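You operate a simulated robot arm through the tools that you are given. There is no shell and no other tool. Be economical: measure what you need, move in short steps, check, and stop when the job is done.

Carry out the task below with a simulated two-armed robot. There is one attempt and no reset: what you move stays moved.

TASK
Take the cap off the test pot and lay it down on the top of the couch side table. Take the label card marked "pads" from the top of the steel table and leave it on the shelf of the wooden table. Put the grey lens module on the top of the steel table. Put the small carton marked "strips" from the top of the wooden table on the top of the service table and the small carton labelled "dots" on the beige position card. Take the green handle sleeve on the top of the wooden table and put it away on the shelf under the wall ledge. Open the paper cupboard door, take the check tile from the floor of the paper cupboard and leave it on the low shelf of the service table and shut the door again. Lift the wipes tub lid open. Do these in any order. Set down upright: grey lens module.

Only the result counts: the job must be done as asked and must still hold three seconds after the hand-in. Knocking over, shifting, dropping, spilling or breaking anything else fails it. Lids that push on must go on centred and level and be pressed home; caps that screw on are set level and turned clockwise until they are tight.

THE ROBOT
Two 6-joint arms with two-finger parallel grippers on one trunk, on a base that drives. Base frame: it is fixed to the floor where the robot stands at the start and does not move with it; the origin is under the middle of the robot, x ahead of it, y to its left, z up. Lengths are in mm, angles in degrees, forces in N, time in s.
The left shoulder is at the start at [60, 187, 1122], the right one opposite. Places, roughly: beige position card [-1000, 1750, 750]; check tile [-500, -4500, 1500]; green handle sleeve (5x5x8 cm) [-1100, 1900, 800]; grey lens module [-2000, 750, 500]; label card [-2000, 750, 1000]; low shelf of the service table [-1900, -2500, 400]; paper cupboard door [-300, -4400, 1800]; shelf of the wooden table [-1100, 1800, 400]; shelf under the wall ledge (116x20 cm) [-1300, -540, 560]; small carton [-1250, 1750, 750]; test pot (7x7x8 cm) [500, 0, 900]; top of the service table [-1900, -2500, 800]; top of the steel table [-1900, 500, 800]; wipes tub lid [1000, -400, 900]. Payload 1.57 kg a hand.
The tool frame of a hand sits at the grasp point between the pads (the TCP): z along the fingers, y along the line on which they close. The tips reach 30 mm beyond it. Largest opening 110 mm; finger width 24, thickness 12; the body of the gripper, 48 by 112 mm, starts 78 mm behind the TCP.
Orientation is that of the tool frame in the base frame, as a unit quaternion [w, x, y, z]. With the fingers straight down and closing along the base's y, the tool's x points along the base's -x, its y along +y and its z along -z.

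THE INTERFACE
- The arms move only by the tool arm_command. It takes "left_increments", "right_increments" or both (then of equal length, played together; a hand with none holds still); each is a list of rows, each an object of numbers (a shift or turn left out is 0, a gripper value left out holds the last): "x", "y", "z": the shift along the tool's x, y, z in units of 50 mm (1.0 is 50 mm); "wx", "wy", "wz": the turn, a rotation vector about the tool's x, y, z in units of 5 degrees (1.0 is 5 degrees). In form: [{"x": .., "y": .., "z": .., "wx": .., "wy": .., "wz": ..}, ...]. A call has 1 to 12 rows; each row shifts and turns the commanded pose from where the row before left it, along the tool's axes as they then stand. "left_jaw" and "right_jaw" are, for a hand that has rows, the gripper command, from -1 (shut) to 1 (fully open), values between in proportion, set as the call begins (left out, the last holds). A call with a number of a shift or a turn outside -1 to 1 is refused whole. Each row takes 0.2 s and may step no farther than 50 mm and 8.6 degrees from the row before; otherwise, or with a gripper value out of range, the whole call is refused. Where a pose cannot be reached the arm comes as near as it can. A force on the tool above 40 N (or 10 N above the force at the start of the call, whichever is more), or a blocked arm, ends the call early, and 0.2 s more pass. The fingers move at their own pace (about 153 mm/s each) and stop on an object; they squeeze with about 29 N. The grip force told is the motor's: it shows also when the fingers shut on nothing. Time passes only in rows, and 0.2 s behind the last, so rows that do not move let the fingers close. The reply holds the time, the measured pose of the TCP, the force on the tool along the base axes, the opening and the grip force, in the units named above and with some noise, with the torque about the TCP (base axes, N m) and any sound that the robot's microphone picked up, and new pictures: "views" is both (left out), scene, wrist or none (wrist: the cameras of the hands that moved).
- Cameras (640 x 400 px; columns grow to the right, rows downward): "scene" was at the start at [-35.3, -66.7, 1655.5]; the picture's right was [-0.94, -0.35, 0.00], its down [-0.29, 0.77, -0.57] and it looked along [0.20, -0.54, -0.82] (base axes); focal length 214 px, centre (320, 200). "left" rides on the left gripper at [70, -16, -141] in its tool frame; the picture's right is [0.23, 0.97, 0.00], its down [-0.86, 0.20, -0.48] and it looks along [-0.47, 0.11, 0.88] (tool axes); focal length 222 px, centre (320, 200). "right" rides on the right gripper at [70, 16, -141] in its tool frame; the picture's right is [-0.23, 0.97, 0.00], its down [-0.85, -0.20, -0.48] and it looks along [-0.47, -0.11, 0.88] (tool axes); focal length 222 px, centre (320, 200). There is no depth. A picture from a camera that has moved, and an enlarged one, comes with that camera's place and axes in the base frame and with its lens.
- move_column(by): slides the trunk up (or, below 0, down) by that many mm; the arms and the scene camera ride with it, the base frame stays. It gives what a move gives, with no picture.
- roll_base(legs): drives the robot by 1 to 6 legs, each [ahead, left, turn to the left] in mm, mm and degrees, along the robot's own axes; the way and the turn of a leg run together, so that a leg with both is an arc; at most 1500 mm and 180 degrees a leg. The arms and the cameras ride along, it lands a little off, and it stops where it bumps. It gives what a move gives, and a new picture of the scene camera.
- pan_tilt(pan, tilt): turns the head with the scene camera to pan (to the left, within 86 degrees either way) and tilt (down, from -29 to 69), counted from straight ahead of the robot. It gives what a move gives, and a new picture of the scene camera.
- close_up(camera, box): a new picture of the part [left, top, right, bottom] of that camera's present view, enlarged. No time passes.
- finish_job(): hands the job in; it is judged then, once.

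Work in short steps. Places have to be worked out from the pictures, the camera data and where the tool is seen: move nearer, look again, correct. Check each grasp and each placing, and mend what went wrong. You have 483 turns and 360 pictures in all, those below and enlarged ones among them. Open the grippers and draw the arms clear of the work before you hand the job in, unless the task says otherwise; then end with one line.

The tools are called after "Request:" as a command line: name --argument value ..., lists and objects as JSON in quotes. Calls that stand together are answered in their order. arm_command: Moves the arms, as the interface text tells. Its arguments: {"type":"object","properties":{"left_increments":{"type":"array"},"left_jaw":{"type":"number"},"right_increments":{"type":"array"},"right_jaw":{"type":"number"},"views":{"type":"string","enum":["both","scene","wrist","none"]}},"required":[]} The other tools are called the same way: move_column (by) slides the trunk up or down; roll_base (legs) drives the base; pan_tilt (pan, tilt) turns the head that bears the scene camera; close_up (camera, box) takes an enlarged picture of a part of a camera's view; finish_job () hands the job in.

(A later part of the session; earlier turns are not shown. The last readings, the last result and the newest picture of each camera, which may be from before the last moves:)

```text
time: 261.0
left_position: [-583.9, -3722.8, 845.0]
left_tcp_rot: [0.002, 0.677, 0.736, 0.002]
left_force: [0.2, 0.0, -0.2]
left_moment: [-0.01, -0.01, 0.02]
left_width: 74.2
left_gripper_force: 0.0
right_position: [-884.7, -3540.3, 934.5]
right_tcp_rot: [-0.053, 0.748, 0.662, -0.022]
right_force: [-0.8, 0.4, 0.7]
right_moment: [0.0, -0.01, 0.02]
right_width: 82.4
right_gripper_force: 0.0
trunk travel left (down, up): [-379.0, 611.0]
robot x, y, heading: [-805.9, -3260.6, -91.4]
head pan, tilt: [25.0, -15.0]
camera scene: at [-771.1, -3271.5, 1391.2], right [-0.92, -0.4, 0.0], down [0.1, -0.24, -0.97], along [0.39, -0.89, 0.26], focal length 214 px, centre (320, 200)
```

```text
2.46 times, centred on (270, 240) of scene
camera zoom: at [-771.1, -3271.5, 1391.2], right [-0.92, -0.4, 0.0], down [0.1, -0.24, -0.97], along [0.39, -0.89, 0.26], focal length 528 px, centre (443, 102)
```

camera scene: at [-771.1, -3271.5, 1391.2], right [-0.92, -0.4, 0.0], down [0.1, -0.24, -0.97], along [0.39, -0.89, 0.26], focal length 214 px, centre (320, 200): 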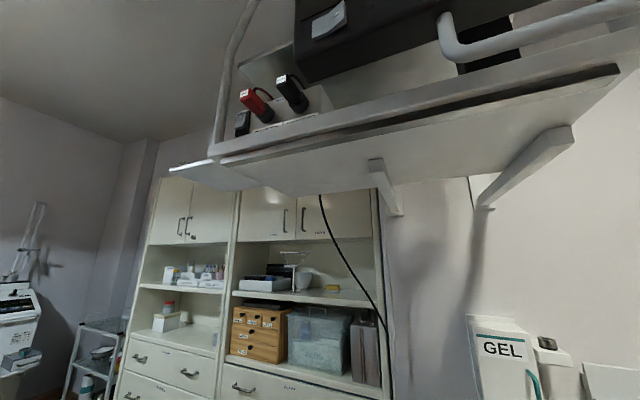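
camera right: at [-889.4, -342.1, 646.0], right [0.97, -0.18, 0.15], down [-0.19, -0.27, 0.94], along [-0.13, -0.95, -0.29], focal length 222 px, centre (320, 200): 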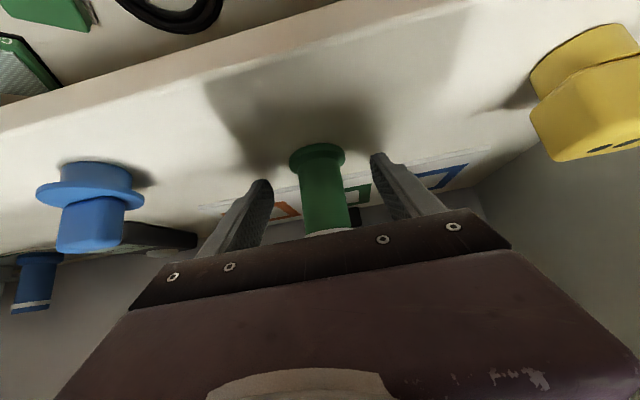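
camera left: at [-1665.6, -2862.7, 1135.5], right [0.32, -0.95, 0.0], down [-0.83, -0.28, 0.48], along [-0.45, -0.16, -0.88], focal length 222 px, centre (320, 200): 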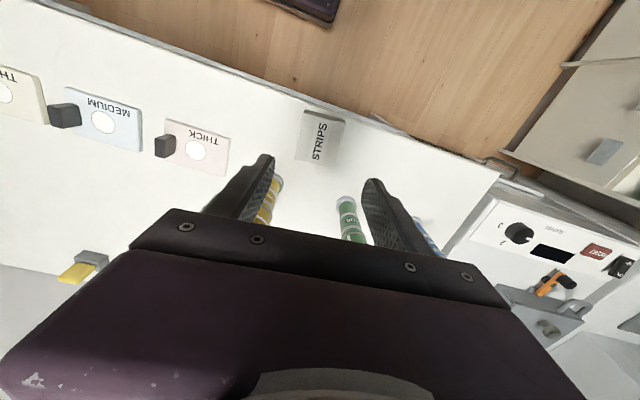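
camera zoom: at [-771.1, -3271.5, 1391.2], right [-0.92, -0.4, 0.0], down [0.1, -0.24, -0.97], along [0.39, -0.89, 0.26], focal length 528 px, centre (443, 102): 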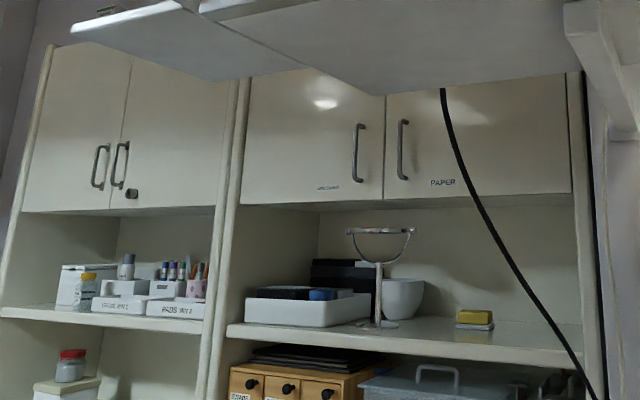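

PAPER is the right door of the right-hand unit (handle on its left, hinge right at x≈-560). A tray boom at z≈1600 spans x<-230, so I must stand left of it at x≈120. Retract the left hand, then go there with the head low.

Request:
arm_command --left_increments '[{"z": -0.9}, {"z": -0.9}, {"x": 0.9}, {"x": 0.9}, {"x": 0.9}]' --views "none"

Request:
roll_base --legs '[[470, 0, 0]]'

Request:
pan_tilt --pan 40 --tilt 15

```text
time: 262.2
left_position: [-594.2, -3586.8, 935.1]
left_tcp_rot: [0.002, 0.678, 0.735, 0.002]
left_force: [0.2, 1.0, -0.2]
left_moment: [-0.03, -0.03, 0.0]
left_width: 74.5
left_gripper_force: 0.0
right_position: [-885.2, -3538.4, 936.4]
right_tcp_rot: [-0.053, 0.747, 0.662, -0.023]
right_force: [-0.4, -0.8, 0.0]
right_moment: [-0.02, -0.02, 0.0]
right_width: 82.4
right_gripper_force: 0.1
trunk travel left (down, up): [-379.0, 611.0]
robot x, y, heading: [-802.7, -3255.2, -91.6]
head pan, tilt: [25.0, -15.0]
```

```text
time: 264.2
left_position: [-600.5, -3875.3, 933.5]
left_tcp_rot: [0.001, 0.677, 0.736, 0.002]
left_force: [-0.4, -0.8, -0.2]
left_moment: [-0.03, 0.01, 0.04]
left_width: 74.2
left_gripper_force: 0.1
right_position: [-890.3, -3815.3, 934.7]
right_tcp_rot: [-0.066, 0.742, 0.667, -0.007]
right_force: [0.1, 1.6, -0.1]
right_moment: [-0.04, -0.02, 0.01]
right_width: 82.7
right_gripper_force: 0.0
trunk travel left (down, up): [-379.0, 611.0]
robot x, y, heading: [-810.2, -3543.6, -91.3]
head pan, tilt: [25.0, -15.0]
stopped in leg 1: the force on the tool passed its limit at 91 N (the readings are from after the stop); the commanded pose is now the measured one
camera scene: at [-778.4, -3557.3, 1391.1], right [-0.92, -0.4, 0.0], down [0.1, -0.24, -0.97], along [0.39, -0.89, 0.26], focal length 214 px, centre (320, 200)
```

scene: 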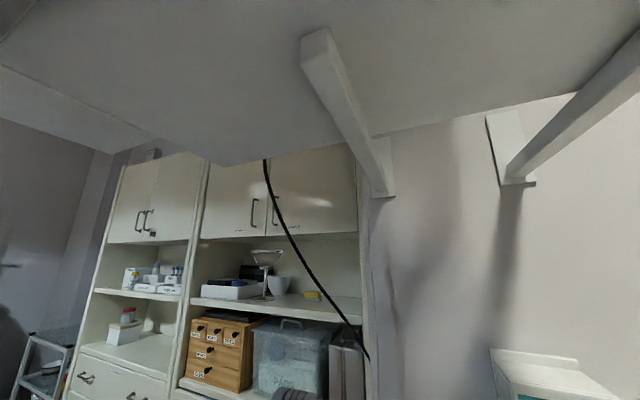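

```text
time: 265.1
left_position: [-602.1, -3874.9, 934.1]
left_tcp_rot: [0.002, 0.678, 0.735, 0.002]
left_force: [1.0, 0.4, -0.7]
left_moment: [0.02, 0.0, 0.03]
left_width: 74.2
left_gripper_force: 0.0
right_position: [-891.1, -3815.7, 935.1]
right_tcp_rot: [-0.066, 0.743, 0.666, -0.007]
right_force: [-0.1, -0.1, -0.1]
right_moment: [0.01, 0.01, 0.01]
right_width: 82.5
right_gripper_force: 0.1
trunk travel left (down, up): [-379.0, 611.0]
robot x, y, heading: [-810.6, -3546.1, -91.8]
head pan, tilt: [40.0, 15.0]
camera scene: at [-752.5, -3557.1, 1344.8], right [-0.78, -0.62, 0.0], down [-0.16, 0.2, -0.97], along [0.6, -0.76, -0.26], focal length 214 px, centre (320, 200)
```

scene: 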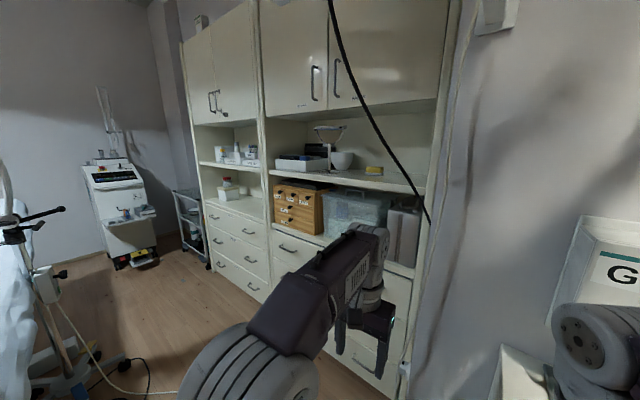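

The right hand touched something near the gel cabinet. Back off 80 mm and look to the right.

Request:
roll_base --legs '[[-80, 0, 0]]'

Request:
pan_tilt --pan -25 --tilt 35

Request:
close_up --camera "right" --box '[0, 0, 640, 400]'

```text
time: 266.2
left_position: [-600.4, -3794.5, 932.9]
left_tcp_rot: [0.001, 0.678, 0.735, 0.0]
left_force: [0.2, 0.1, 0.6]
left_moment: [-0.04, -0.02, 0.0]
left_width: 74.2
left_gripper_force: 0.0
right_position: [-887.5, -3733.8, 936.2]
right_tcp_rot: [-0.066, 0.743, 0.666, -0.008]
right_force: [0.4, -0.2, 0.1]
right_moment: [-0.03, 0.0, -0.07]
right_width: 82.3
right_gripper_force: 0.1
trunk travel left (down, up): [-379.0, 611.0]
robot x, y, heading: [-809.6, -3459.7, -91.3]
head pan, tilt: [40.0, 15.0]
camera scene: at [-750.4, -3475.1, 1344.7], right [-0.78, -0.62, 0.0], down [-0.16, 0.2, -0.97], along [0.6, -0.76, -0.26], focal length 214 px, centre (320, 200)
```

scene: 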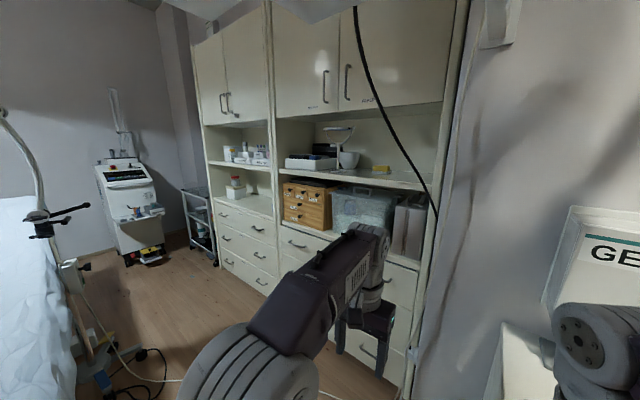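

```text
time: 267.5
left_position: [-599.6, -3794.4, 933.8]
left_tcp_rot: [0.002, 0.677, 0.736, 0.003]
left_force: [1.2, -0.1, 0.4]
left_moment: [0.01, 0.0, -0.01]
left_width: 74.4
left_gripper_force: 0.0
right_position: [-888.8, -3735.6, 934.8]
right_tcp_rot: [-0.067, 0.743, 0.666, -0.009]
right_force: [-0.1, 0.0, 0.3]
right_moment: [-0.01, -0.04, 0.0]
right_width: 82.5
right_gripper_force: 0.1
trunk travel left (down, up): [-379.0, 611.0]
robot x, y, heading: [-809.8, -3460.9, -91.3]
head pan, tilt: [-25.0, 35.0]
camera scene: at [-847.8, -3482.5, 1312.7], right [-0.9, 0.44, 0.0], down [0.25, 0.51, -0.82], along [-0.36, -0.73, -0.57], focal length 214 px, centre (320, 200)
```

scene: 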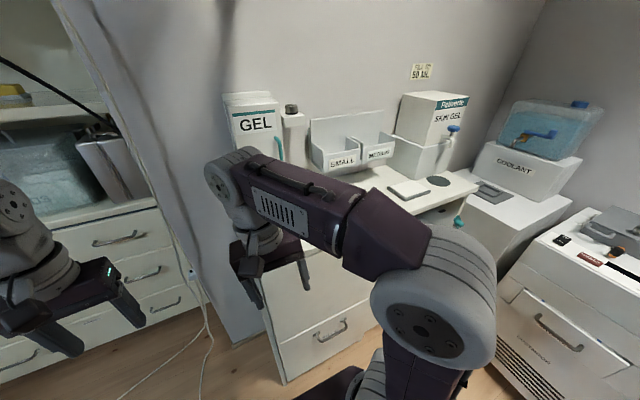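

```text
1.00 times, centred on (320, 200) of right (not enlarged: the box is as wide or as high as the picture)
camera zoom: at [-851.0, -3680.6, 1078.8], right [0.94, -0.32, -0.12], down [-0.24, -0.87, 0.43], along [-0.25, -0.37, -0.89], focal length 222 px, centre (320, 200)
```

zoom: 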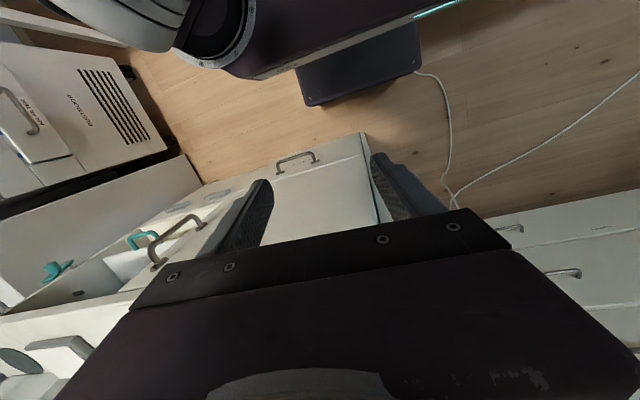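

Gel cabinet corner was touched; nothing looks disturbed. Shift left 220 mm first, then forward 280, then left to x≈120.

Request:
roll_base --legs '[[0, 220, 0], [270, 0, 0]]'

Request:
roll_base --legs '[[0, 350, 0]]'

Request:
pan_tilt --pan 0 --tilt 5

```text
time: 270.7
left_position: [-381.6, -4069.4, 933.7]
left_tcp_rot: [0.002, 0.677, 0.736, 0.003]
left_force: [0.4, -0.4, -0.3]
left_moment: [0.01, 0.03, 0.01]
left_width: 74.3
left_gripper_force: 0.1
right_position: [-671.7, -4011.2, 934.5]
right_tcp_rot: [-0.066, 0.742, 0.667, -0.007]
right_force: [0.5, 0.0, 0.0]
right_moment: [-0.01, -0.01, -0.01]
right_width: 82.6
right_gripper_force: 0.1
trunk travel left (down, up): [-379.0, 611.0]
robot x, y, heading: [-593.5, -3738.3, -91.4]
head pan, tilt: [-25.0, 35.0]
camera scene: at [-630.9, -3757.8, 1312.7], right [-0.9, 0.44, 0.0], down [0.25, 0.51, -0.82], along [-0.36, -0.73, -0.57], focal length 214 px, centre (320, 200)
```

scene: 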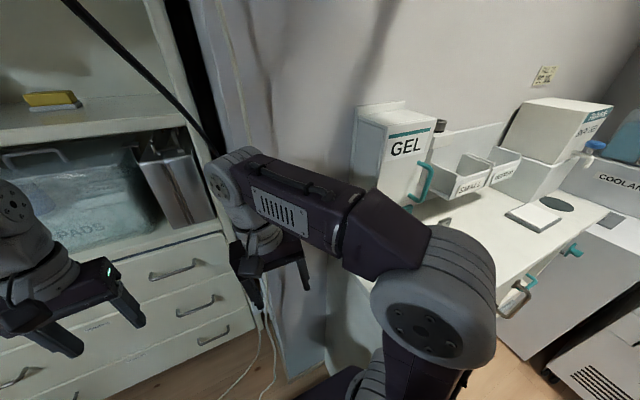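

```text
time: 273.0
left_position: [-32.8, -4077.9, 933.5]
left_tcp_rot: [0.001, 0.678, 0.736, 0.002]
left_force: [-0.3, -0.6, -0.2]
left_moment: [0.02, 0.01, 0.01]
left_width: 74.3
left_gripper_force: 0.0
right_position: [-321.9, -4018.1, 934.0]
right_tcp_rot: [-0.066, 0.742, 0.667, -0.009]
right_force: [-0.3, -0.2, 0.4]
right_moment: [-0.01, 0.02, 0.02]
right_width: 82.3
right_gripper_force: 0.1
trunk travel left (down, up): [-379.0, 611.0]
robot x, y, heading: [-244.3, -3745.4, -91.3]
head pan, tilt: [-25.0, 35.0]
camera scene: at [-281.1, -3765.2, 1312.7], right [-0.9, 0.45, 0.0], down [0.25, 0.51, -0.82], along [-0.37, -0.73, -0.57], focal length 214 px, centre (320, 200)
```

scene: 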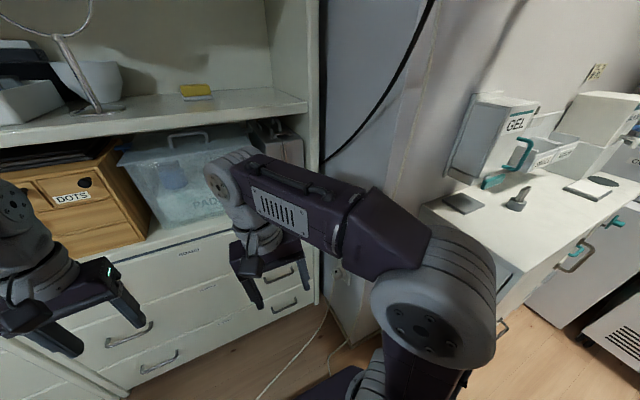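

```text
time: 274.0
left_position: [-33.6, -4077.7, 933.0]
left_tcp_rot: [0.002, 0.677, 0.736, 0.002]
left_force: [0.0, -0.9, 0.1]
left_moment: [0.03, 0.01, 0.02]
left_width: 74.0
left_gripper_force: 0.1
right_position: [-322.9, -4018.6, 934.0]
right_tcp_rot: [-0.066, 0.743, 0.666, -0.008]
right_force: [0.4, 0.2, 1.0]
right_moment: [-0.01, 0.01, 0.0]
right_width: 82.6
right_gripper_force: 0.1
trunk travel left (down, up): [-379.0, 611.0]
robot x, y, heading: [-241.0, -3748.5, -91.6]
head pan, tilt: [0.0, 5.0]
camera scene: at [-245.2, -3778.1, 1360.8], right [-1.0, 0.03, 0.0], down [0.0, 0.09, -1.0], along [-0.03, -1.0, -0.09], focal length 214 px, centre (320, 200)
```

scene: 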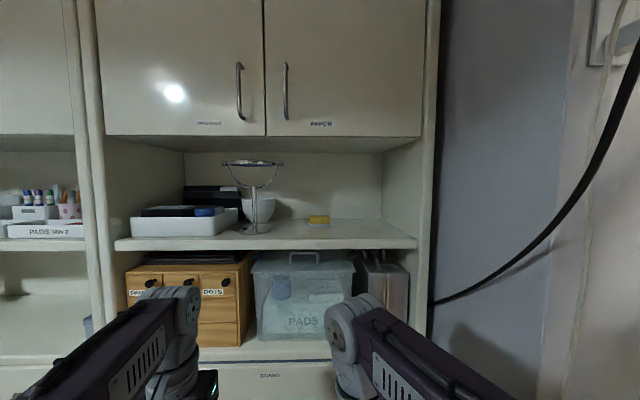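

Handle located at ≈(-164, -4405, 1610), hinge x≈-560, door bottom z≈1494. Move left to x≈200 and slightly forward before raising the trunk.

Request:
roll_base --legs '[[0, 440, 0], [60, 0, 0]]'

Request:
move_column --by 400

Request:
move_column --by 190

Request:
pan_tilt --pan -40 --tilt 30

```text
time: 277.2
left_position: [412.3, -4150.2, 932.6]
left_tcp_rot: [0.002, 0.676, 0.737, 0.002]
left_force: [0.2, -0.3, -0.4]
left_moment: [0.05, 0.0, -0.01]
left_width: 74.1
left_gripper_force: 0.1
right_position: [122.8, -4090.3, 934.8]
right_tcp_rot: [-0.067, 0.741, 0.668, -0.007]
right_force: [0.6, -0.7, -0.3]
right_moment: [0.01, -0.03, 0.0]
right_width: 82.2
right_gripper_force: 0.1
trunk travel left (down, up): [-379.0, 611.0]
robot x, y, heading: [204.2, -3820.4, -91.3]
head pan, tilt: [0.0, 5.0]
camera scene: at [200.3, -3850.4, 1360.8], right [-1.0, 0.02, 0.0], down [0.0, 0.09, -1.0], along [-0.02, -1.0, -0.09], focal length 214 px, centre (320, 200)
```

scene: 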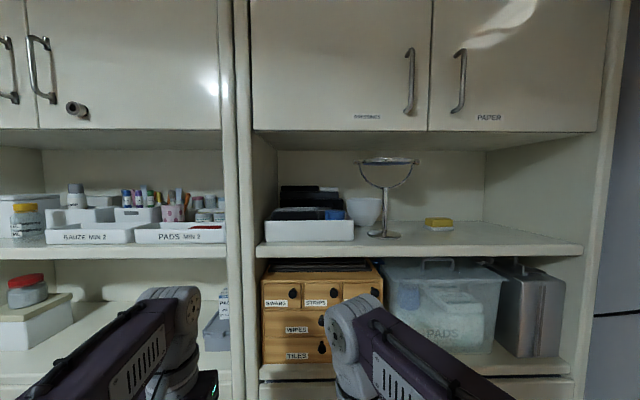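

```text
time: 281.1
left_position: [413.3, -4147.1, 1333.4]
left_tcp_rot: [0.002, 0.676, 0.737, 0.001]
left_force: [-0.4, 0.6, -1.0]
left_moment: [0.02, -0.03, 0.0]
left_width: 74.1
left_gripper_force: 0.2
right_position: [123.3, -4089.3, 1334.4]
right_tcp_rot: [-0.066, 0.741, 0.668, -0.008]
right_force: [-0.1, -0.1, 1.0]
right_moment: [0.01, -0.02, 0.05]
right_width: 82.3
right_gripper_force: 0.1
trunk travel left (down, up): [-779.0, 211.0]
robot x, y, heading: [203.3, -3819.6, -91.6]
head pan, tilt: [0.0, 5.0]
```

```text
time: 283.1
left_position: [412.6, -4148.3, 1524.7]
left_tcp_rot: [0.002, 0.676, 0.737, 0.002]
left_force: [0.0, -0.7, -1.1]
left_moment: [-0.01, -0.01, 0.01]
left_width: 74.2
left_gripper_force: 0.1
right_position: [122.6, -4088.2, 1525.2]
right_tcp_rot: [-0.067, 0.741, 0.668, -0.008]
right_force: [0.3, 0.4, 0.7]
right_moment: [-0.02, -0.02, 0.04]
right_width: 82.6
right_gripper_force: 0.0
trunk travel left (down, up): [-969.0, 21.0]
robot x, y, heading: [201.1, -3818.2, -91.3]
head pan, tilt: [0.0, 5.0]
```

```text
time: 284.2
left_position: [412.3, -4147.1, 1523.7]
left_tcp_rot: [0.002, 0.677, 0.736, 0.002]
left_force: [0.8, -0.1, -0.3]
left_moment: [0.0, 0.0, 0.05]
left_width: 74.4
left_gripper_force: 0.0
right_position: [122.6, -4088.2, 1524.6]
right_tcp_rot: [-0.066, 0.741, 0.668, -0.008]
right_force: [0.4, 0.7, -0.5]
right_moment: [-0.01, -0.05, 0.04]
right_width: 82.4
right_gripper_force: 0.0
trunk travel left (down, up): [-969.0, 21.0]
robot x, y, heading: [203.7, -3820.4, -91.4]
head pan, tilt: [-40.0, 30.0]
camera scene: at [142.8, -3824.6, 1910.5], right [-0.75, 0.66, 0.0], down [0.33, 0.38, -0.87], along [-0.57, -0.65, -0.5], focal length 214 px, centre (320, 200)
```

scene: 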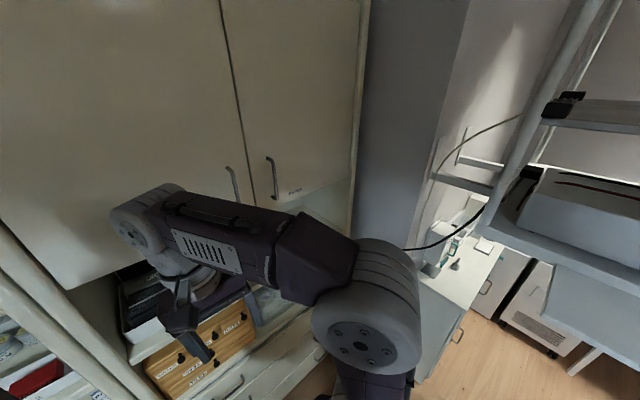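

Handle confirmed at (-164, -4405, z 1530–1690). First straighten the right hand and bring it across to x≈-80.

Request:
arm_command --right_increments '[{"wx": -0.62, "wz": -0.6}, {"wx": -0.62, "wz": -0.6}, {"wy": -0.86}, {"y": -0.9}, {"y": -0.9}, {"y": -0.9}, {"y": -0.9}]' --views "none"

```text
time: 285.8
left_position: [412.0, -4148.1, 1524.2]
left_tcp_rot: [0.002, 0.676, 0.737, 0.003]
left_force: [-0.4, 0.0, 0.1]
left_moment: [-0.01, -0.03, 0.0]
left_width: 74.5
left_gripper_force: 0.1
right_position: [-56.4, -4089.2, 1524.2]
right_tcp_rot: [0.0, 0.708, 0.706, 0.006]
right_force: [-0.6, 0.0, 0.5]
right_moment: [0.04, -0.02, 0.0]
right_width: 82.3
right_gripper_force: 0.0
trunk travel left (down, up): [-969.0, 21.0]
robot x, y, heading: [201.3, -3818.1, -91.3]
head pan, tilt: [-40.0, 30.0]
```

Tilt the right hand forward 60° while moving it towards the handle.

Request:
arm_command --right_increments '[{"x": -0.244, "y": -0.11, "z": -0.094, "wy": -1}, {"x": -0.251, "y": -0.11, "z": -0.072, "wy": -1}, {"x": -0.257, "y": -0.11, "z": -0.05, "wy": -1}, {"x": -0.26, "y": -0.11, "z": -0.028, "wy": -1}, {"x": -0.261, "y": -0.11, "z": -0.005, "wy": -1}, {"x": -0.261, "y": -0.11, "z": 0.018, "wy": -1}, {"x": -0.258, "y": -0.11, "z": 0.041, "wy": -1}, {"x": -0.254, "y": -0.11, "z": 0.063, "wy": -1}, {"x": -0.247, "y": -0.11, "z": 0.085, "wy": -1}, {"x": -0.239, "y": -0.11, "z": 0.106, "wy": -1}, {"x": -0.229, "y": -0.11, "z": 0.127, "wy": -1}, {"x": -0.217, "y": -0.11, "z": 0.146, "wy": -1}]' --views "none"

```text
time: 288.4
left_position: [410.9, -4149.0, 1523.4]
left_tcp_rot: [0.002, 0.676, 0.737, 0.003]
left_force: [-0.3, 0.7, 1.1]
left_moment: [0.01, 0.01, 0.01]
left_width: 74.2
left_gripper_force: 0.1
right_position: [-124.4, -4236.7, 1578.9]
right_tcp_rot: [0.353, 0.616, 0.612, -0.35]
right_force: [0.8, -0.1, -0.3]
right_moment: [0.01, -0.02, -0.04]
right_width: 82.3
right_gripper_force: 0.1
trunk travel left (down, up): [-969.0, 21.0]
robot x, y, heading: [201.4, -3820.5, -91.3]
head pan, tilt: [-40.0, 30.0]
```

Request:
arm_command --right_increments '[{"x": -0.212, "y": -0.13, "z": 0.147, "wy": -1}, {"x": -0.198, "y": -0.13, "z": 0.165, "wy": -1}, {"x": -0.183, "y": -0.13, "z": 0.181, "wy": -1}, {"x": -0.167, "y": -0.13, "z": 0.197, "wy": -1}, {"x": -0.149, "y": -0.13, "z": 0.21, "wy": -1}, {"x": -0.13, "y": -0.13, "z": 0.222, "wy": -1}]' --right_jaw 0.2 --views "wrist"

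```text
time: 289.8
left_position: [410.8, -4148.9, 1523.5]
left_tcp_rot: [0.002, 0.676, 0.737, 0.002]
left_force: [-0.5, 0.0, 0.1]
left_moment: [0.04, -0.06, 0.04]
left_width: 74.2
left_gripper_force: 0.0
right_position: [-163.7, -4305.4, 1610.0]
right_tcp_rot: [0.499, 0.506, 0.498, -0.497]
right_force: [0.3, 0.7, -0.4]
right_moment: [-0.02, 0.0, 0.01]
right_width: 65.9
right_gripper_force: 0.1
trunk travel left (down, up): [-969.0, 21.0]
robot x, y, heading: [201.2, -3818.2, -91.4]
head pan, tilt: [-40.0, 30.0]
camera right: at [-146.4, -4163.7, 1542.0], right [0.97, -0.01, 0.24], down [-0.2, 0.47, 0.86], along [-0.12, -0.88, 0.46], focal length 222 px, centre (320, 200)
```

right: 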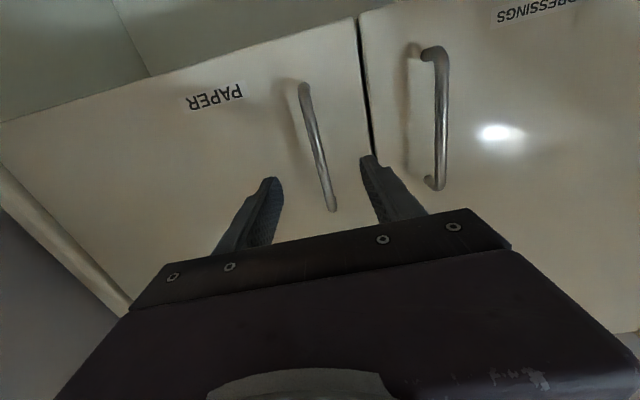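

Bar lies between the fingers at x≈-167. Advance 86 mm and close.

Request:
arm_command --right_increments '[{"z": 0.6, "y": -0.06}, {"z": 0.6}, {"z": 0.5}]' --views "wrist"

Request:
arm_command --right_increments '[{}, {}, {}, {}]' --right_jaw -1 --views "wrist"

```text
time: 290.6
left_position: [411.8, -4149.3, 1522.8]
left_tcp_rot: [0.002, 0.676, 0.737, 0.002]
left_force: [-0.1, 0.1, -0.2]
left_moment: [-0.02, -0.05, -0.02]
left_width: 74.3
left_gripper_force: 0.0
right_position: [-166.6, -4391.2, 1610.0]
right_tcp_rot: [0.499, 0.505, 0.499, -0.497]
right_force: [0.3, 0.9, -0.7]
right_moment: [0.01, 0.0, 0.02]
right_width: 65.9
right_gripper_force: 0.0
trunk travel left (down, up): [-969.0, 21.0]
robot x, y, heading: [200.8, -3815.0, -91.4]
head pan, tilt: [-40.0, 30.0]
camera right: at [-149.5, -4249.3, 1541.7], right [0.97, -0.01, 0.23], down [-0.2, 0.47, 0.86], along [-0.12, -0.88, 0.46], focal length 222 px, centre (320, 200)
```

right: 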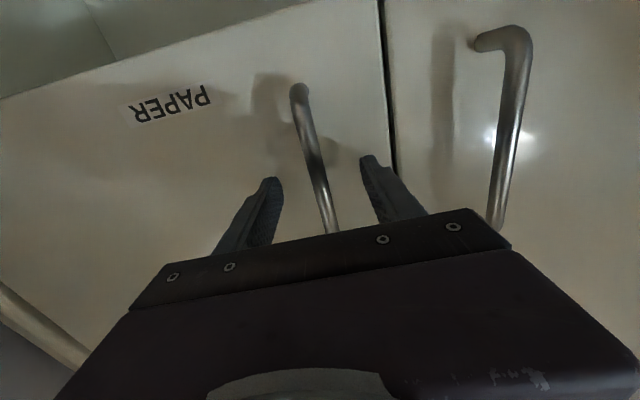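

```text
time: 291.6
left_position: [413.0, -4147.8, 1523.6]
left_tcp_rot: [0.001, 0.676, 0.737, 0.002]
left_force: [-0.2, 0.1, 0.4]
left_moment: [-0.01, 0.01, 0.05]
left_width: 74.5
left_gripper_force: 0.1
right_position: [-164.9, -4388.5, 1611.5]
right_tcp_rot: [0.499, 0.504, 0.499, -0.498]
right_force: [1.1, 0.8, 0.4]
right_moment: [-0.17, 0.59, 0.02]
right_width: 12.0
right_gripper_force: 29.2
trunk travel left (down, up): [-969.0, 21.0]
robot x, y, heading: [202.9, -3817.1, -91.2]
head pan, tilt: [-40.0, 30.0]
camera right: at [-148.5, -4247.1, 1542.6], right [0.97, -0.01, 0.23], down [-0.2, 0.47, 0.86], along [-0.12, -0.88, 0.46], focal length 222 px, centre (320, 200)
```

right: 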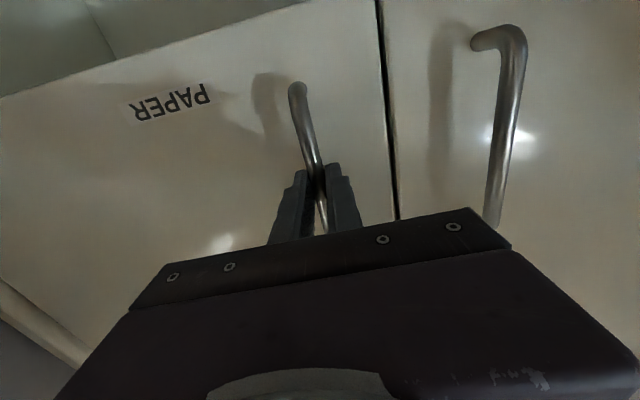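

Handle gripped. Pull along the door's arc: each row 5° of rotation with 34.5 mm of travel.

Request:
arm_command --right_increments '[{"z": -0.69, "y": -0.09, "wx": -1}, {"z": -0.69, "y": -0.09, "wx": -1}, {"z": -0.69, "y": -0.09, "wx": -1}]' --views "both"

```text
time: 292.4
left_position: [411.1, -4147.1, 1524.1]
left_tcp_rot: [0.003, 0.676, 0.737, 0.001]
left_force: [-0.2, -0.2, 0.1]
left_moment: [-0.02, 0.04, 0.01]
left_width: 74.2
left_gripper_force: 0.0
right_position: [-189.2, -4287.0, 1609.9]
right_tcp_rot: [0.561, 0.436, 0.559, -0.428]
right_force: [-3.6, 0.4, 7.0]
right_moment: [0.03, 0.78, -0.11]
right_width: 12.0
right_gripper_force: 29.5
trunk travel left (down, up): [-969.0, 21.0]
robot x, y, heading: [201.9, -3812.4, -91.4]
head pan, tilt: [-40.0, 30.0]
camera scene: at [140.8, -3822.7, 1910.5], right [-0.75, 0.66, 0.0], down [0.33, 0.37, -0.87], along [-0.57, -0.65, -0.5], focal length 214 px, centre (320, 200)
camera right: at [-210.2, -4144.6, 1541.9], right [0.94, 0.25, 0.24], down [-0.32, 0.41, 0.85], along [0.11, -0.88, 0.46], focal length 222 px, centre (320, 200)
```

scene: 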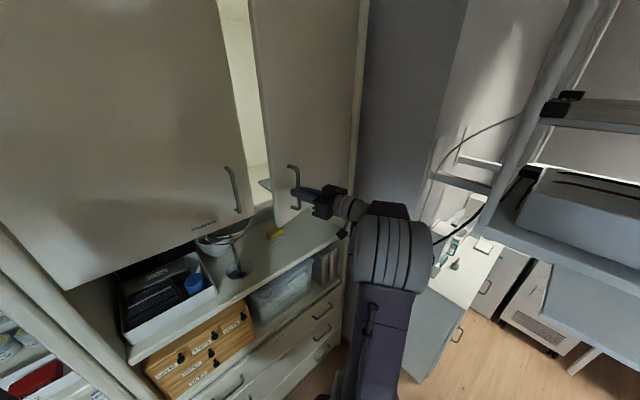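
right: 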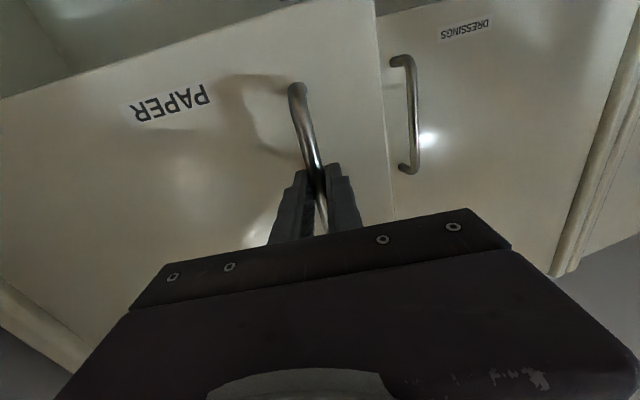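

Door opens smoothly (~15°). Continue 20° more.

Request:
arm_command --right_increments '[{"z": -0.69, "y": -0.09, "wx": -1}, {"z": -0.69, "y": -0.09, "wx": -1}, {"z": -0.69, "y": -0.09, "wx": -1}, {"z": -0.69, "y": -0.09, "wx": -1}]' --views "scene"

```text
time: 293.4
left_position: [409.9, -4148.6, 1524.8]
left_tcp_rot: [0.002, 0.677, 0.736, 0.002]
left_force: [0.4, -0.5, 0.4]
left_moment: [0.0, 0.0, 0.01]
left_width: 74.3
left_gripper_force: 0.0
right_position: [-261.0, -4167.7, 1609.8]
right_tcp_rot: [0.629, 0.33, 0.625, -0.324]
right_force: [-8.7, -6.9, 16.8]
right_moment: [-0.1, 0.81, -0.08]
right_width: 11.8
right_gripper_force: 29.4
trunk travel left (down, up): [-969.0, 21.0]
robot x, y, heading: [200.3, -3817.0, -91.1]
head pan, tilt: [-40.0, 30.0]
camera scene: at [139.8, -3825.2, 1910.6], right [-0.75, 0.66, 0.0], down [0.33, 0.38, -0.87], along [-0.57, -0.65, -0.5], focal length 214 px, centre (320, 200)
```

scene: 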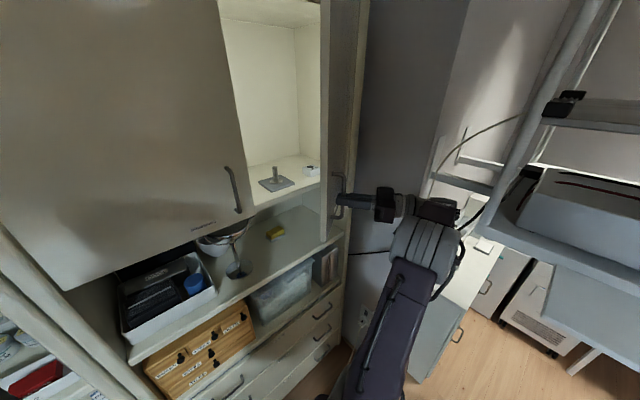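

The inside is visible. Zoom on it.

Request:
close_up --camera "scene" --box '[230, 130, 350, 210]'

```text
5.00 times, centred on (290, 170) of scene
camera zoom: at [139.8, -3825.2, 1910.6], right [-0.75, 0.66, 0.0], down [0.33, 0.38, -0.87], along [-0.57, -0.65, -0.5], focal length 1072 px, centre (470, 350)
```

zoom: 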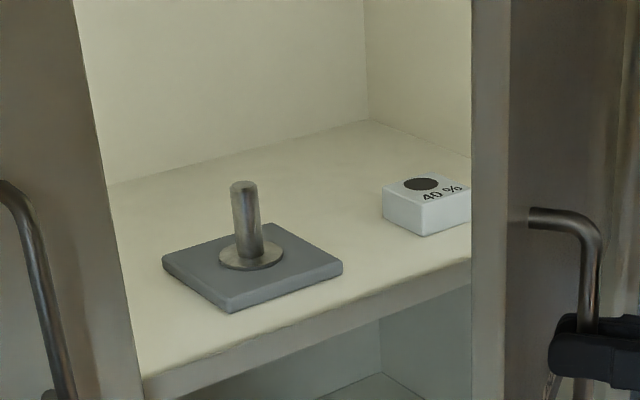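

Inside: a grey plate with a peg (paperweight) and a white block "40 %" at ≈(-457, -4567), which fits the check tile position. Open a bit more (to ~45°), then release and back off.

Request:
arm_command --right_increments '[{"z": -0.69, "y": -0.09, "wx": -1}, {"z": -0.69, "y": -0.09, "wx": -1}]' --views "scene"

Request:
close_up --camera "scene" --box '[220, 120, 380, 220]'

```text
time: 294.0
left_position: [424.6, -4139.1, 1525.7]
left_tcp_rot: [0.001, 0.676, 0.737, -0.003]
left_force: [-0.4, -0.5, -0.3]
left_moment: [-0.01, 0.01, 0.04]
left_width: 74.2
left_gripper_force: 0.2
right_position: [-253.8, -4180.1, 1598.4]
right_tcp_rot: [0.651, 0.275, 0.652, -0.274]
right_force: [21.8, 16.6, 23.5]
right_moment: [-0.34, -0.3, 0.26]
right_width: 11.9
right_gripper_force: 29.6
right hand out of reach, approached as far as the arm can: row 1, 2
trunk travel left (down, up): [-969.0, 21.0]
robot x, y, heading: [202.5, -3818.0, -91.5]
head pan, tilt: [-40.0, 30.0]
camera scene: at [157.2, -3814.0, 1911.1], right [-0.75, 0.66, 0.0], down [0.32, 0.37, -0.87], along [-0.58, -0.65, -0.49], focal length 214 px, centre (320, 200)
```

scene: 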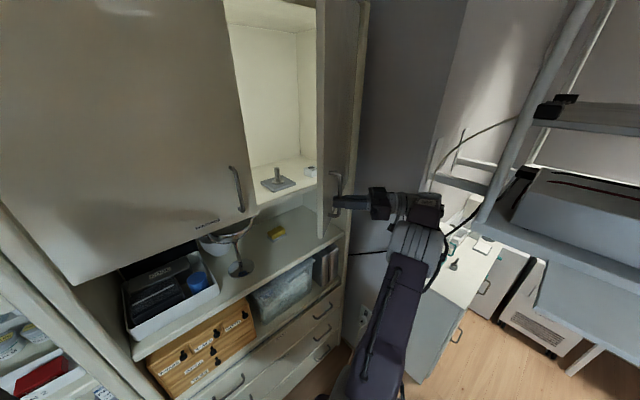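

```text
4.00 times, centred on (300, 170) of scene
camera zoom: at [157.2, -3814.0, 1911.1], right [-0.75, 0.66, 0.0], down [0.32, 0.37, -0.87], along [-0.58, -0.65, -0.49], focal length 858 px, centre (400, 320)
```

zoom: 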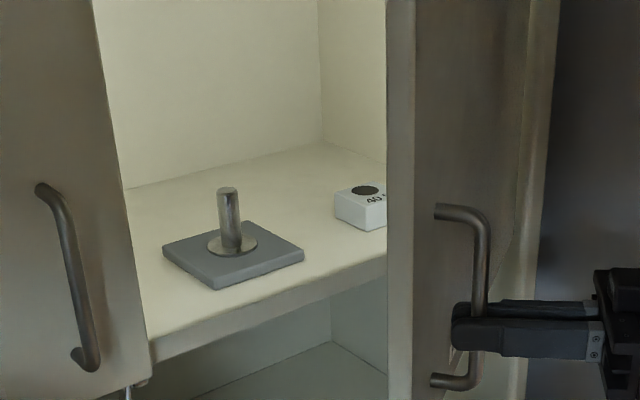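

The arm is at its limit; door ≈33° open. Open the jaw and back off 45 mm using the base.

Request:
arm_command --right_increments '[{}, {}, {}]' --right_jaw 0.3 --views "none"

Request:
roll_base --legs '[[-38, -34, 0]]'

```text
time: 294.8
left_position: [417.2, -4145.5, 1524.0]
left_tcp_rot: [0.002, 0.676, 0.737, 0.0]
left_force: [-0.5, 0.6, 0.9]
left_moment: [-0.01, 0.01, 0.01]
left_width: 74.4
left_gripper_force: 0.0
right_position: [-262.8, -4188.1, 1591.3]
right_tcp_rot: [0.65, 0.281, 0.651, -0.273]
right_force: [0.7, 0.2, 0.0]
right_moment: [-0.02, 0.01, -0.02]
right_width: 71.5
right_gripper_force: 0.0
trunk travel left (down, up): [-969.0, 21.0]
robot x, y, heading: [203.4, -3818.6, -91.3]
head pan, tilt: [-40.0, 30.0]
```

```text
time: 295.7
left_position: [386.8, -4120.7, 1519.2]
left_tcp_rot: [-0.003, 0.676, 0.737, 0.003]
left_force: [1.0, -1.2, 0.6]
left_moment: [0.12, 0.04, 0.03]
left_width: 74.4
left_gripper_force: 0.1
right_position: [-291.9, -4165.1, 1590.7]
right_tcp_rot: [0.647, 0.284, 0.653, -0.271]
right_force: [0.2, -1.2, 0.1]
right_moment: [-0.04, -0.02, 0.04]
right_width: 71.7
right_gripper_force: 0.0
trunk travel left (down, up): [-969.0, 21.0]
robot x, y, heading: [168.2, -3784.0, -91.2]
head pan, tilt: [-40.0, 30.0]
camera scene: at [119.5, -3801.2, 1910.6], right [-0.75, 0.66, 0.01], down [0.32, 0.38, -0.86], along [-0.57, -0.65, -0.5], focal length 214 px, centre (320, 200)
```

scene: 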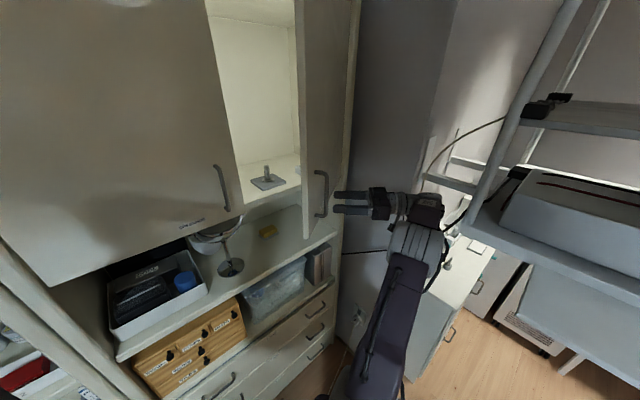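

Free of the handle. Close the jaw, swing the hand's yaw back to point at −y, then move it outward.

Request:
arm_command --right_increments '[{}, {}, {"wx": 1}, {"wx": 1}, {"wx": 1}, {"wx": 1}, {"wx": 1}, {"wx": 1}, {"wx": 1}, {"wx": 1}, {"wx": 1}]' --right_jaw -1 --views "none"

```text
time: 298.1
left_position: [380.2, -4109.0, 1525.3]
left_tcp_rot: [0.002, 0.676, 0.737, 0.001]
left_force: [0.1, 0.4, 0.1]
left_moment: [-0.03, 0.02, 0.02]
left_width: 74.5
left_gripper_force: 0.0
right_position: [-300.0, -4151.3, 1591.2]
right_tcp_rot: [0.492, 0.51, 0.495, -0.503]
right_force: [-0.1, 0.7, 0.2]
right_moment: [0.0, 0.0, -0.01]
right_width: 0.0
right_gripper_force: 21.3
trunk travel left (down, up): [-969.0, 21.0]
robot x, y, heading: [167.6, -3778.4, -91.3]
head pan, tilt: [-40.0, 30.0]
```

Request:
arm_command --right_increments '[{"z": -0.6, "y": 0.3}, {"y": 0.9}, {"y": 0.9}, {"y": 0.9}, {"y": 0.9}, {"y": 0.9}]' --views "scene"

```text
time: 299.5
left_position: [380.7, -4109.2, 1523.9]
left_tcp_rot: [0.001, 0.676, 0.736, 0.002]
left_force: [0.1, 1.0, -0.1]
left_moment: [-0.03, 0.0, -0.05]
left_width: 74.4
left_gripper_force: 0.1
right_position: [-155.5, -4170.8, 1589.4]
right_tcp_rot: [0.493, 0.509, 0.496, -0.502]
right_force: [-0.5, -0.5, 0.0]
right_moment: [-0.01, -0.01, -0.01]
right_width: 0.2
right_gripper_force: 21.5
right hand out of reach, approached as far as the arm can: row 4, 5, 6
trunk travel left (down, up): [-969.0, 21.0]
robot x, y, heading: [166.5, -3781.2, -91.3]
head pan, tilt: [-40.0, 30.0]
camera scene: at [111.6, -3786.6, 1910.5], right [-0.75, 0.66, 0.0], down [0.33, 0.38, -0.87], along [-0.57, -0.65, -0.5], focal length 214 px, centre (320, 200)
```

scene: 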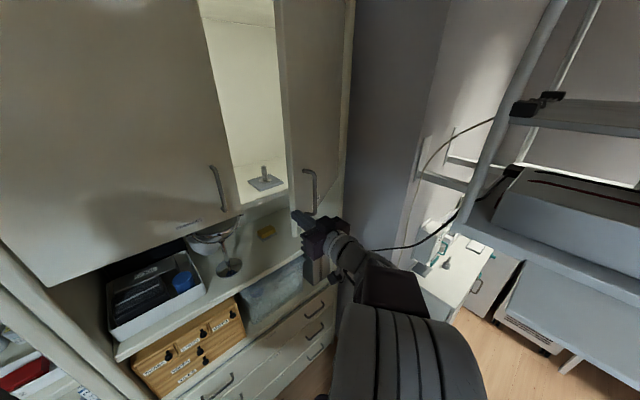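

Near the arm's inner limit. Roll left 130, then ahead 170 so the hand is inside the door's swing, then I'll push the door sideways.

Request:
roll_base --legs '[[0, 130, 0]]'

Request:
roll_base --legs '[[165, 0, 0]]'

```text
time: 300.8
left_position: [504.0, -4111.5, 1525.1]
left_tcp_rot: [0.003, 0.676, 0.737, 0.004]
left_force: [0.5, -0.3, 0.8]
left_moment: [0.01, 0.01, 0.01]
left_width: 74.2
left_gripper_force: 0.1
right_position: [-32.3, -4173.2, 1587.7]
right_tcp_rot: [0.495, 0.51, 0.496, -0.5]
right_force: [1.0, -0.3, 0.2]
right_moment: [0.01, -0.03, 0.04]
right_width: 0.1
right_gripper_force: 20.7
trunk travel left (down, up): [-969.0, 21.0]
robot x, y, heading: [297.2, -3782.8, -91.3]
head pan, tilt: [-40.0, 30.0]
camera scene: at [232.7, -3788.8, 1910.2], right [-0.75, 0.66, 0.0], down [0.33, 0.38, -0.86], along [-0.57, -0.65, -0.5], focal length 214 px, centre (320, 200)
```

scene: 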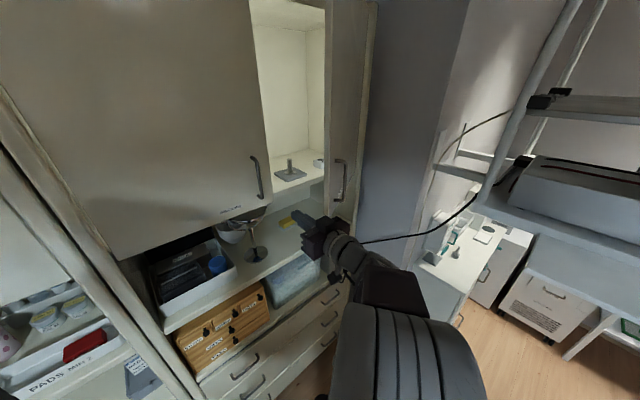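

```text
time: 302.3
left_position: [507.6, -4271.3, 1525.5]
left_tcp_rot: [0.003, 0.676, 0.737, 0.001]
left_force: [0.0, 0.3, -0.5]
left_moment: [-0.03, -0.02, 0.01]
left_width: 74.3
left_gripper_force: 0.1
right_position: [-30.5, -4331.8, 1590.2]
right_tcp_rot: [0.495, 0.507, 0.496, -0.502]
right_force: [-0.4, -0.2, -0.1]
right_moment: [0.01, -0.01, -0.01]
right_width: 0.1
right_gripper_force: 21.2
trunk travel left (down, up): [-969.0, 21.0]
robot x, y, heading: [295.1, -3949.2, -91.1]
head pan, tilt: [-40.0, 30.0]
camera scene: at [236.4, -3948.0, 1910.5], right [-0.75, 0.66, 0.0], down [0.33, 0.37, -0.87], along [-0.57, -0.65, -0.5], focal length 214 px, centre (320, 200)
```

scene: 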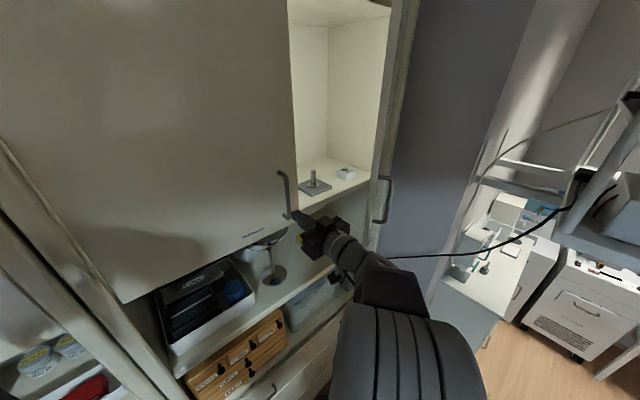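

Hand is inside the swing. Strafe right 230 mm to begin pushing the door.

Request:
roll_base --legs '[[0, -230, 0]]'

```text
time: 303.4
left_position: [428.1, -4285.3, 1521.8]
left_tcp_rot: [-0.002, 0.677, 0.736, 0.003]
left_force: [-0.4, -0.2, -0.9]
left_moment: [0.1, 0.02, 0.02]
left_width: 74.1
left_gripper_force: 0.1
right_position: [-99.0, -4345.0, 1585.8]
right_tcp_rot: [0.499, 0.501, 0.506, -0.493]
right_force: [0.8, -0.8, -0.4]
right_moment: [-0.03, 0.01, -0.03]
right_width: 0.0
right_gripper_force: 21.5
trunk travel left (down, up): [-969.0, 21.0]
robot x, y, heading: [214.7, -3940.9, -91.0]
head pan, tilt: [-40.0, 30.0]
stopped in leg 1: the force on the tool passed its limit at 182 N (the readings are from after the stop); the commanded pose is now the measured one
camera scene: at [158.6, -3963.5, 1910.5], right [-0.75, 0.66, 0.01], down [0.33, 0.38, -0.86], along [-0.57, -0.65, -0.5], focal length 214 px, centre (320, 200)
```

scene: 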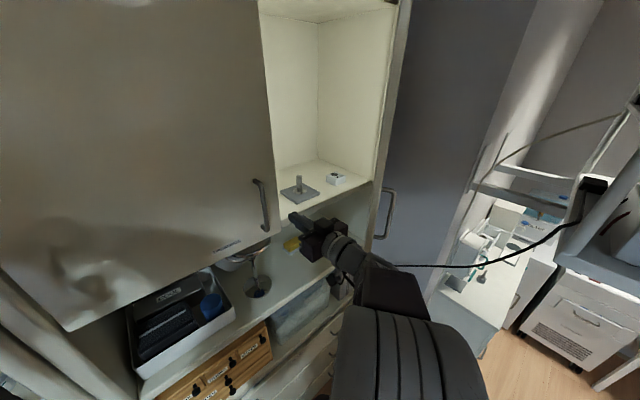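

The forearm met the door's edge. Better: point the hand toward −x and push the inner face with the fingertips. Roll back 90 and turn the hand 90°.

Request:
roll_base --legs '[[-90, 30, 0]]'

Request:
arm_command --right_increments '[{"wx": 1}, {"wx": 1}, {"wx": 1}, {"wx": 1}, {"wx": 1}, {"wx": 1}, {"wx": 1}, {"wx": 1}, {"wx": 1}]' --views "scene"

```text
time: 304.5
left_position: [451.1, -4198.8, 1522.0]
left_tcp_rot: [-0.001, 0.677, 0.736, 0.006]
left_force: [0.1, -0.1, -1.1]
left_moment: [0.09, -0.03, -0.01]
left_width: 74.3
left_gripper_force: 0.1
right_position: [-75.6, -4260.3, 1583.9]
right_tcp_rot: [0.5, 0.503, 0.505, -0.491]
right_force: [-0.5, -0.5, -0.2]
right_moment: [-0.05, -0.02, 0.05]
right_width: 0.1
right_gripper_force: 21.3
trunk travel left (down, up): [-969.0, 21.0]
robot x, y, heading: [247.2, -3858.4, -91.1]
head pan, tilt: [-40.0, 30.0]
camera scene: at [180.4, -3878.4, 1910.1], right [-0.75, 0.66, 0.0], down [0.33, 0.38, -0.86], along [-0.57, -0.65, -0.51], focal length 214 px, centre (320, 200)
```

scene: 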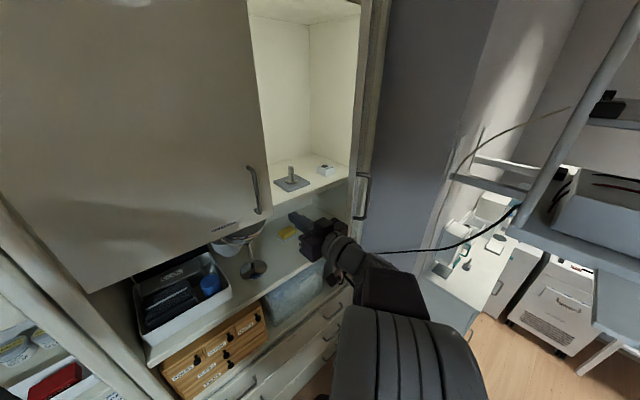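

```text
time: 306.5
left_position: [454.1, -4188.6, 1524.2]
left_tcp_rot: [0.0, 0.676, 0.737, 0.001]
left_force: [0.8, -0.3, 1.0]
left_moment: [-0.01, -0.04, 0.02]
left_width: 74.3
left_gripper_force: 0.0
right_position: [-242.9, -4183.5, 1588.8]
right_tcp_rot: [0.274, 0.653, 0.278, -0.649]
right_force: [-0.9, 0.5, 0.1]
right_moment: [0.0, -0.03, 0.01]
right_width: 0.0
right_gripper_force: 21.1
right hand out of reach, approached as far as the arm can: row 1, 2, 3, 4, 5, 6, 7, 8, 9
trunk travel left (down, up): [-969.0, 21.0]
robot x, y, heading: [248.9, -3853.5, -91.4]
head pan, tilt: [-40.0, 30.0]
camera scene: at [184.2, -3864.8, 1910.4], right [-0.75, 0.66, 0.0], down [0.33, 0.38, -0.87], along [-0.57, -0.65, -0.5], focal length 214 px, centre (320, 200)
```

scene: 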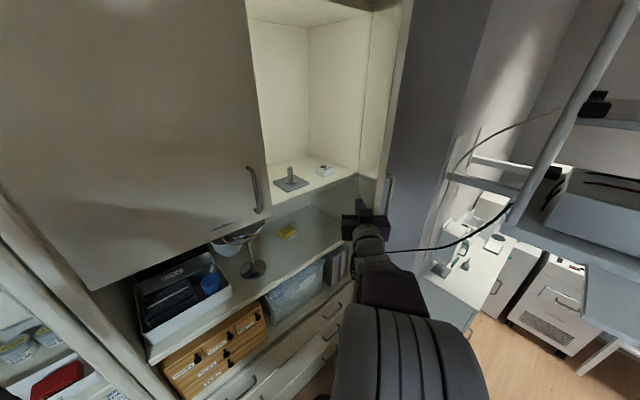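

The swing already pushed the door wider. Continue pushing toward −x with the arm in small rows.

Request:
arm_command --right_increments '[{"z": 0.42, "y": -0.42}, {"z": 0.42, "y": -0.42}, {"z": 0.42, "y": -0.42}, {"z": 0.42, "y": -0.42}, {"z": 0.42, "y": -0.42}]' --views "scene"

```text
time: 307.0
left_position: [459.3, -4183.0, 1522.6]
left_tcp_rot: [0.001, 0.676, 0.737, 0.0]
left_force: [0.3, 0.8, -0.3]
left_moment: [-0.04, 0.03, 0.02]
left_width: 74.0
left_gripper_force: 0.1
right_position: [-273.9, -4177.6, 1590.1]
right_tcp_rot: [0.272, 0.653, 0.274, -0.652]
right_force: [-0.3, 1.1, -0.6]
right_moment: [0.03, -0.01, 0.0]
right_width: 0.1
right_gripper_force: 21.1
trunk travel left (down, up): [-969.0, 21.0]
robot x, y, heading: [247.2, -3857.6, -91.5]
head pan, tilt: [-40.0, 30.0]
stopped in row 2 (right hand): the force on the tool passed its limit at 64 N (the readings are from after the stop); the commanded pose is now the measured one
camera scene: at [191.3, -3858.4, 1910.7], right [-0.75, 0.66, 0.0], down [0.33, 0.37, -0.87], along [-0.57, -0.65, -0.5], focal length 214 px, centre (320, 200)
```

scene: 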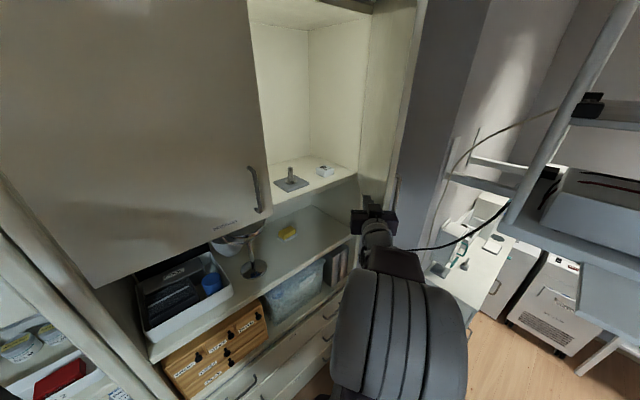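

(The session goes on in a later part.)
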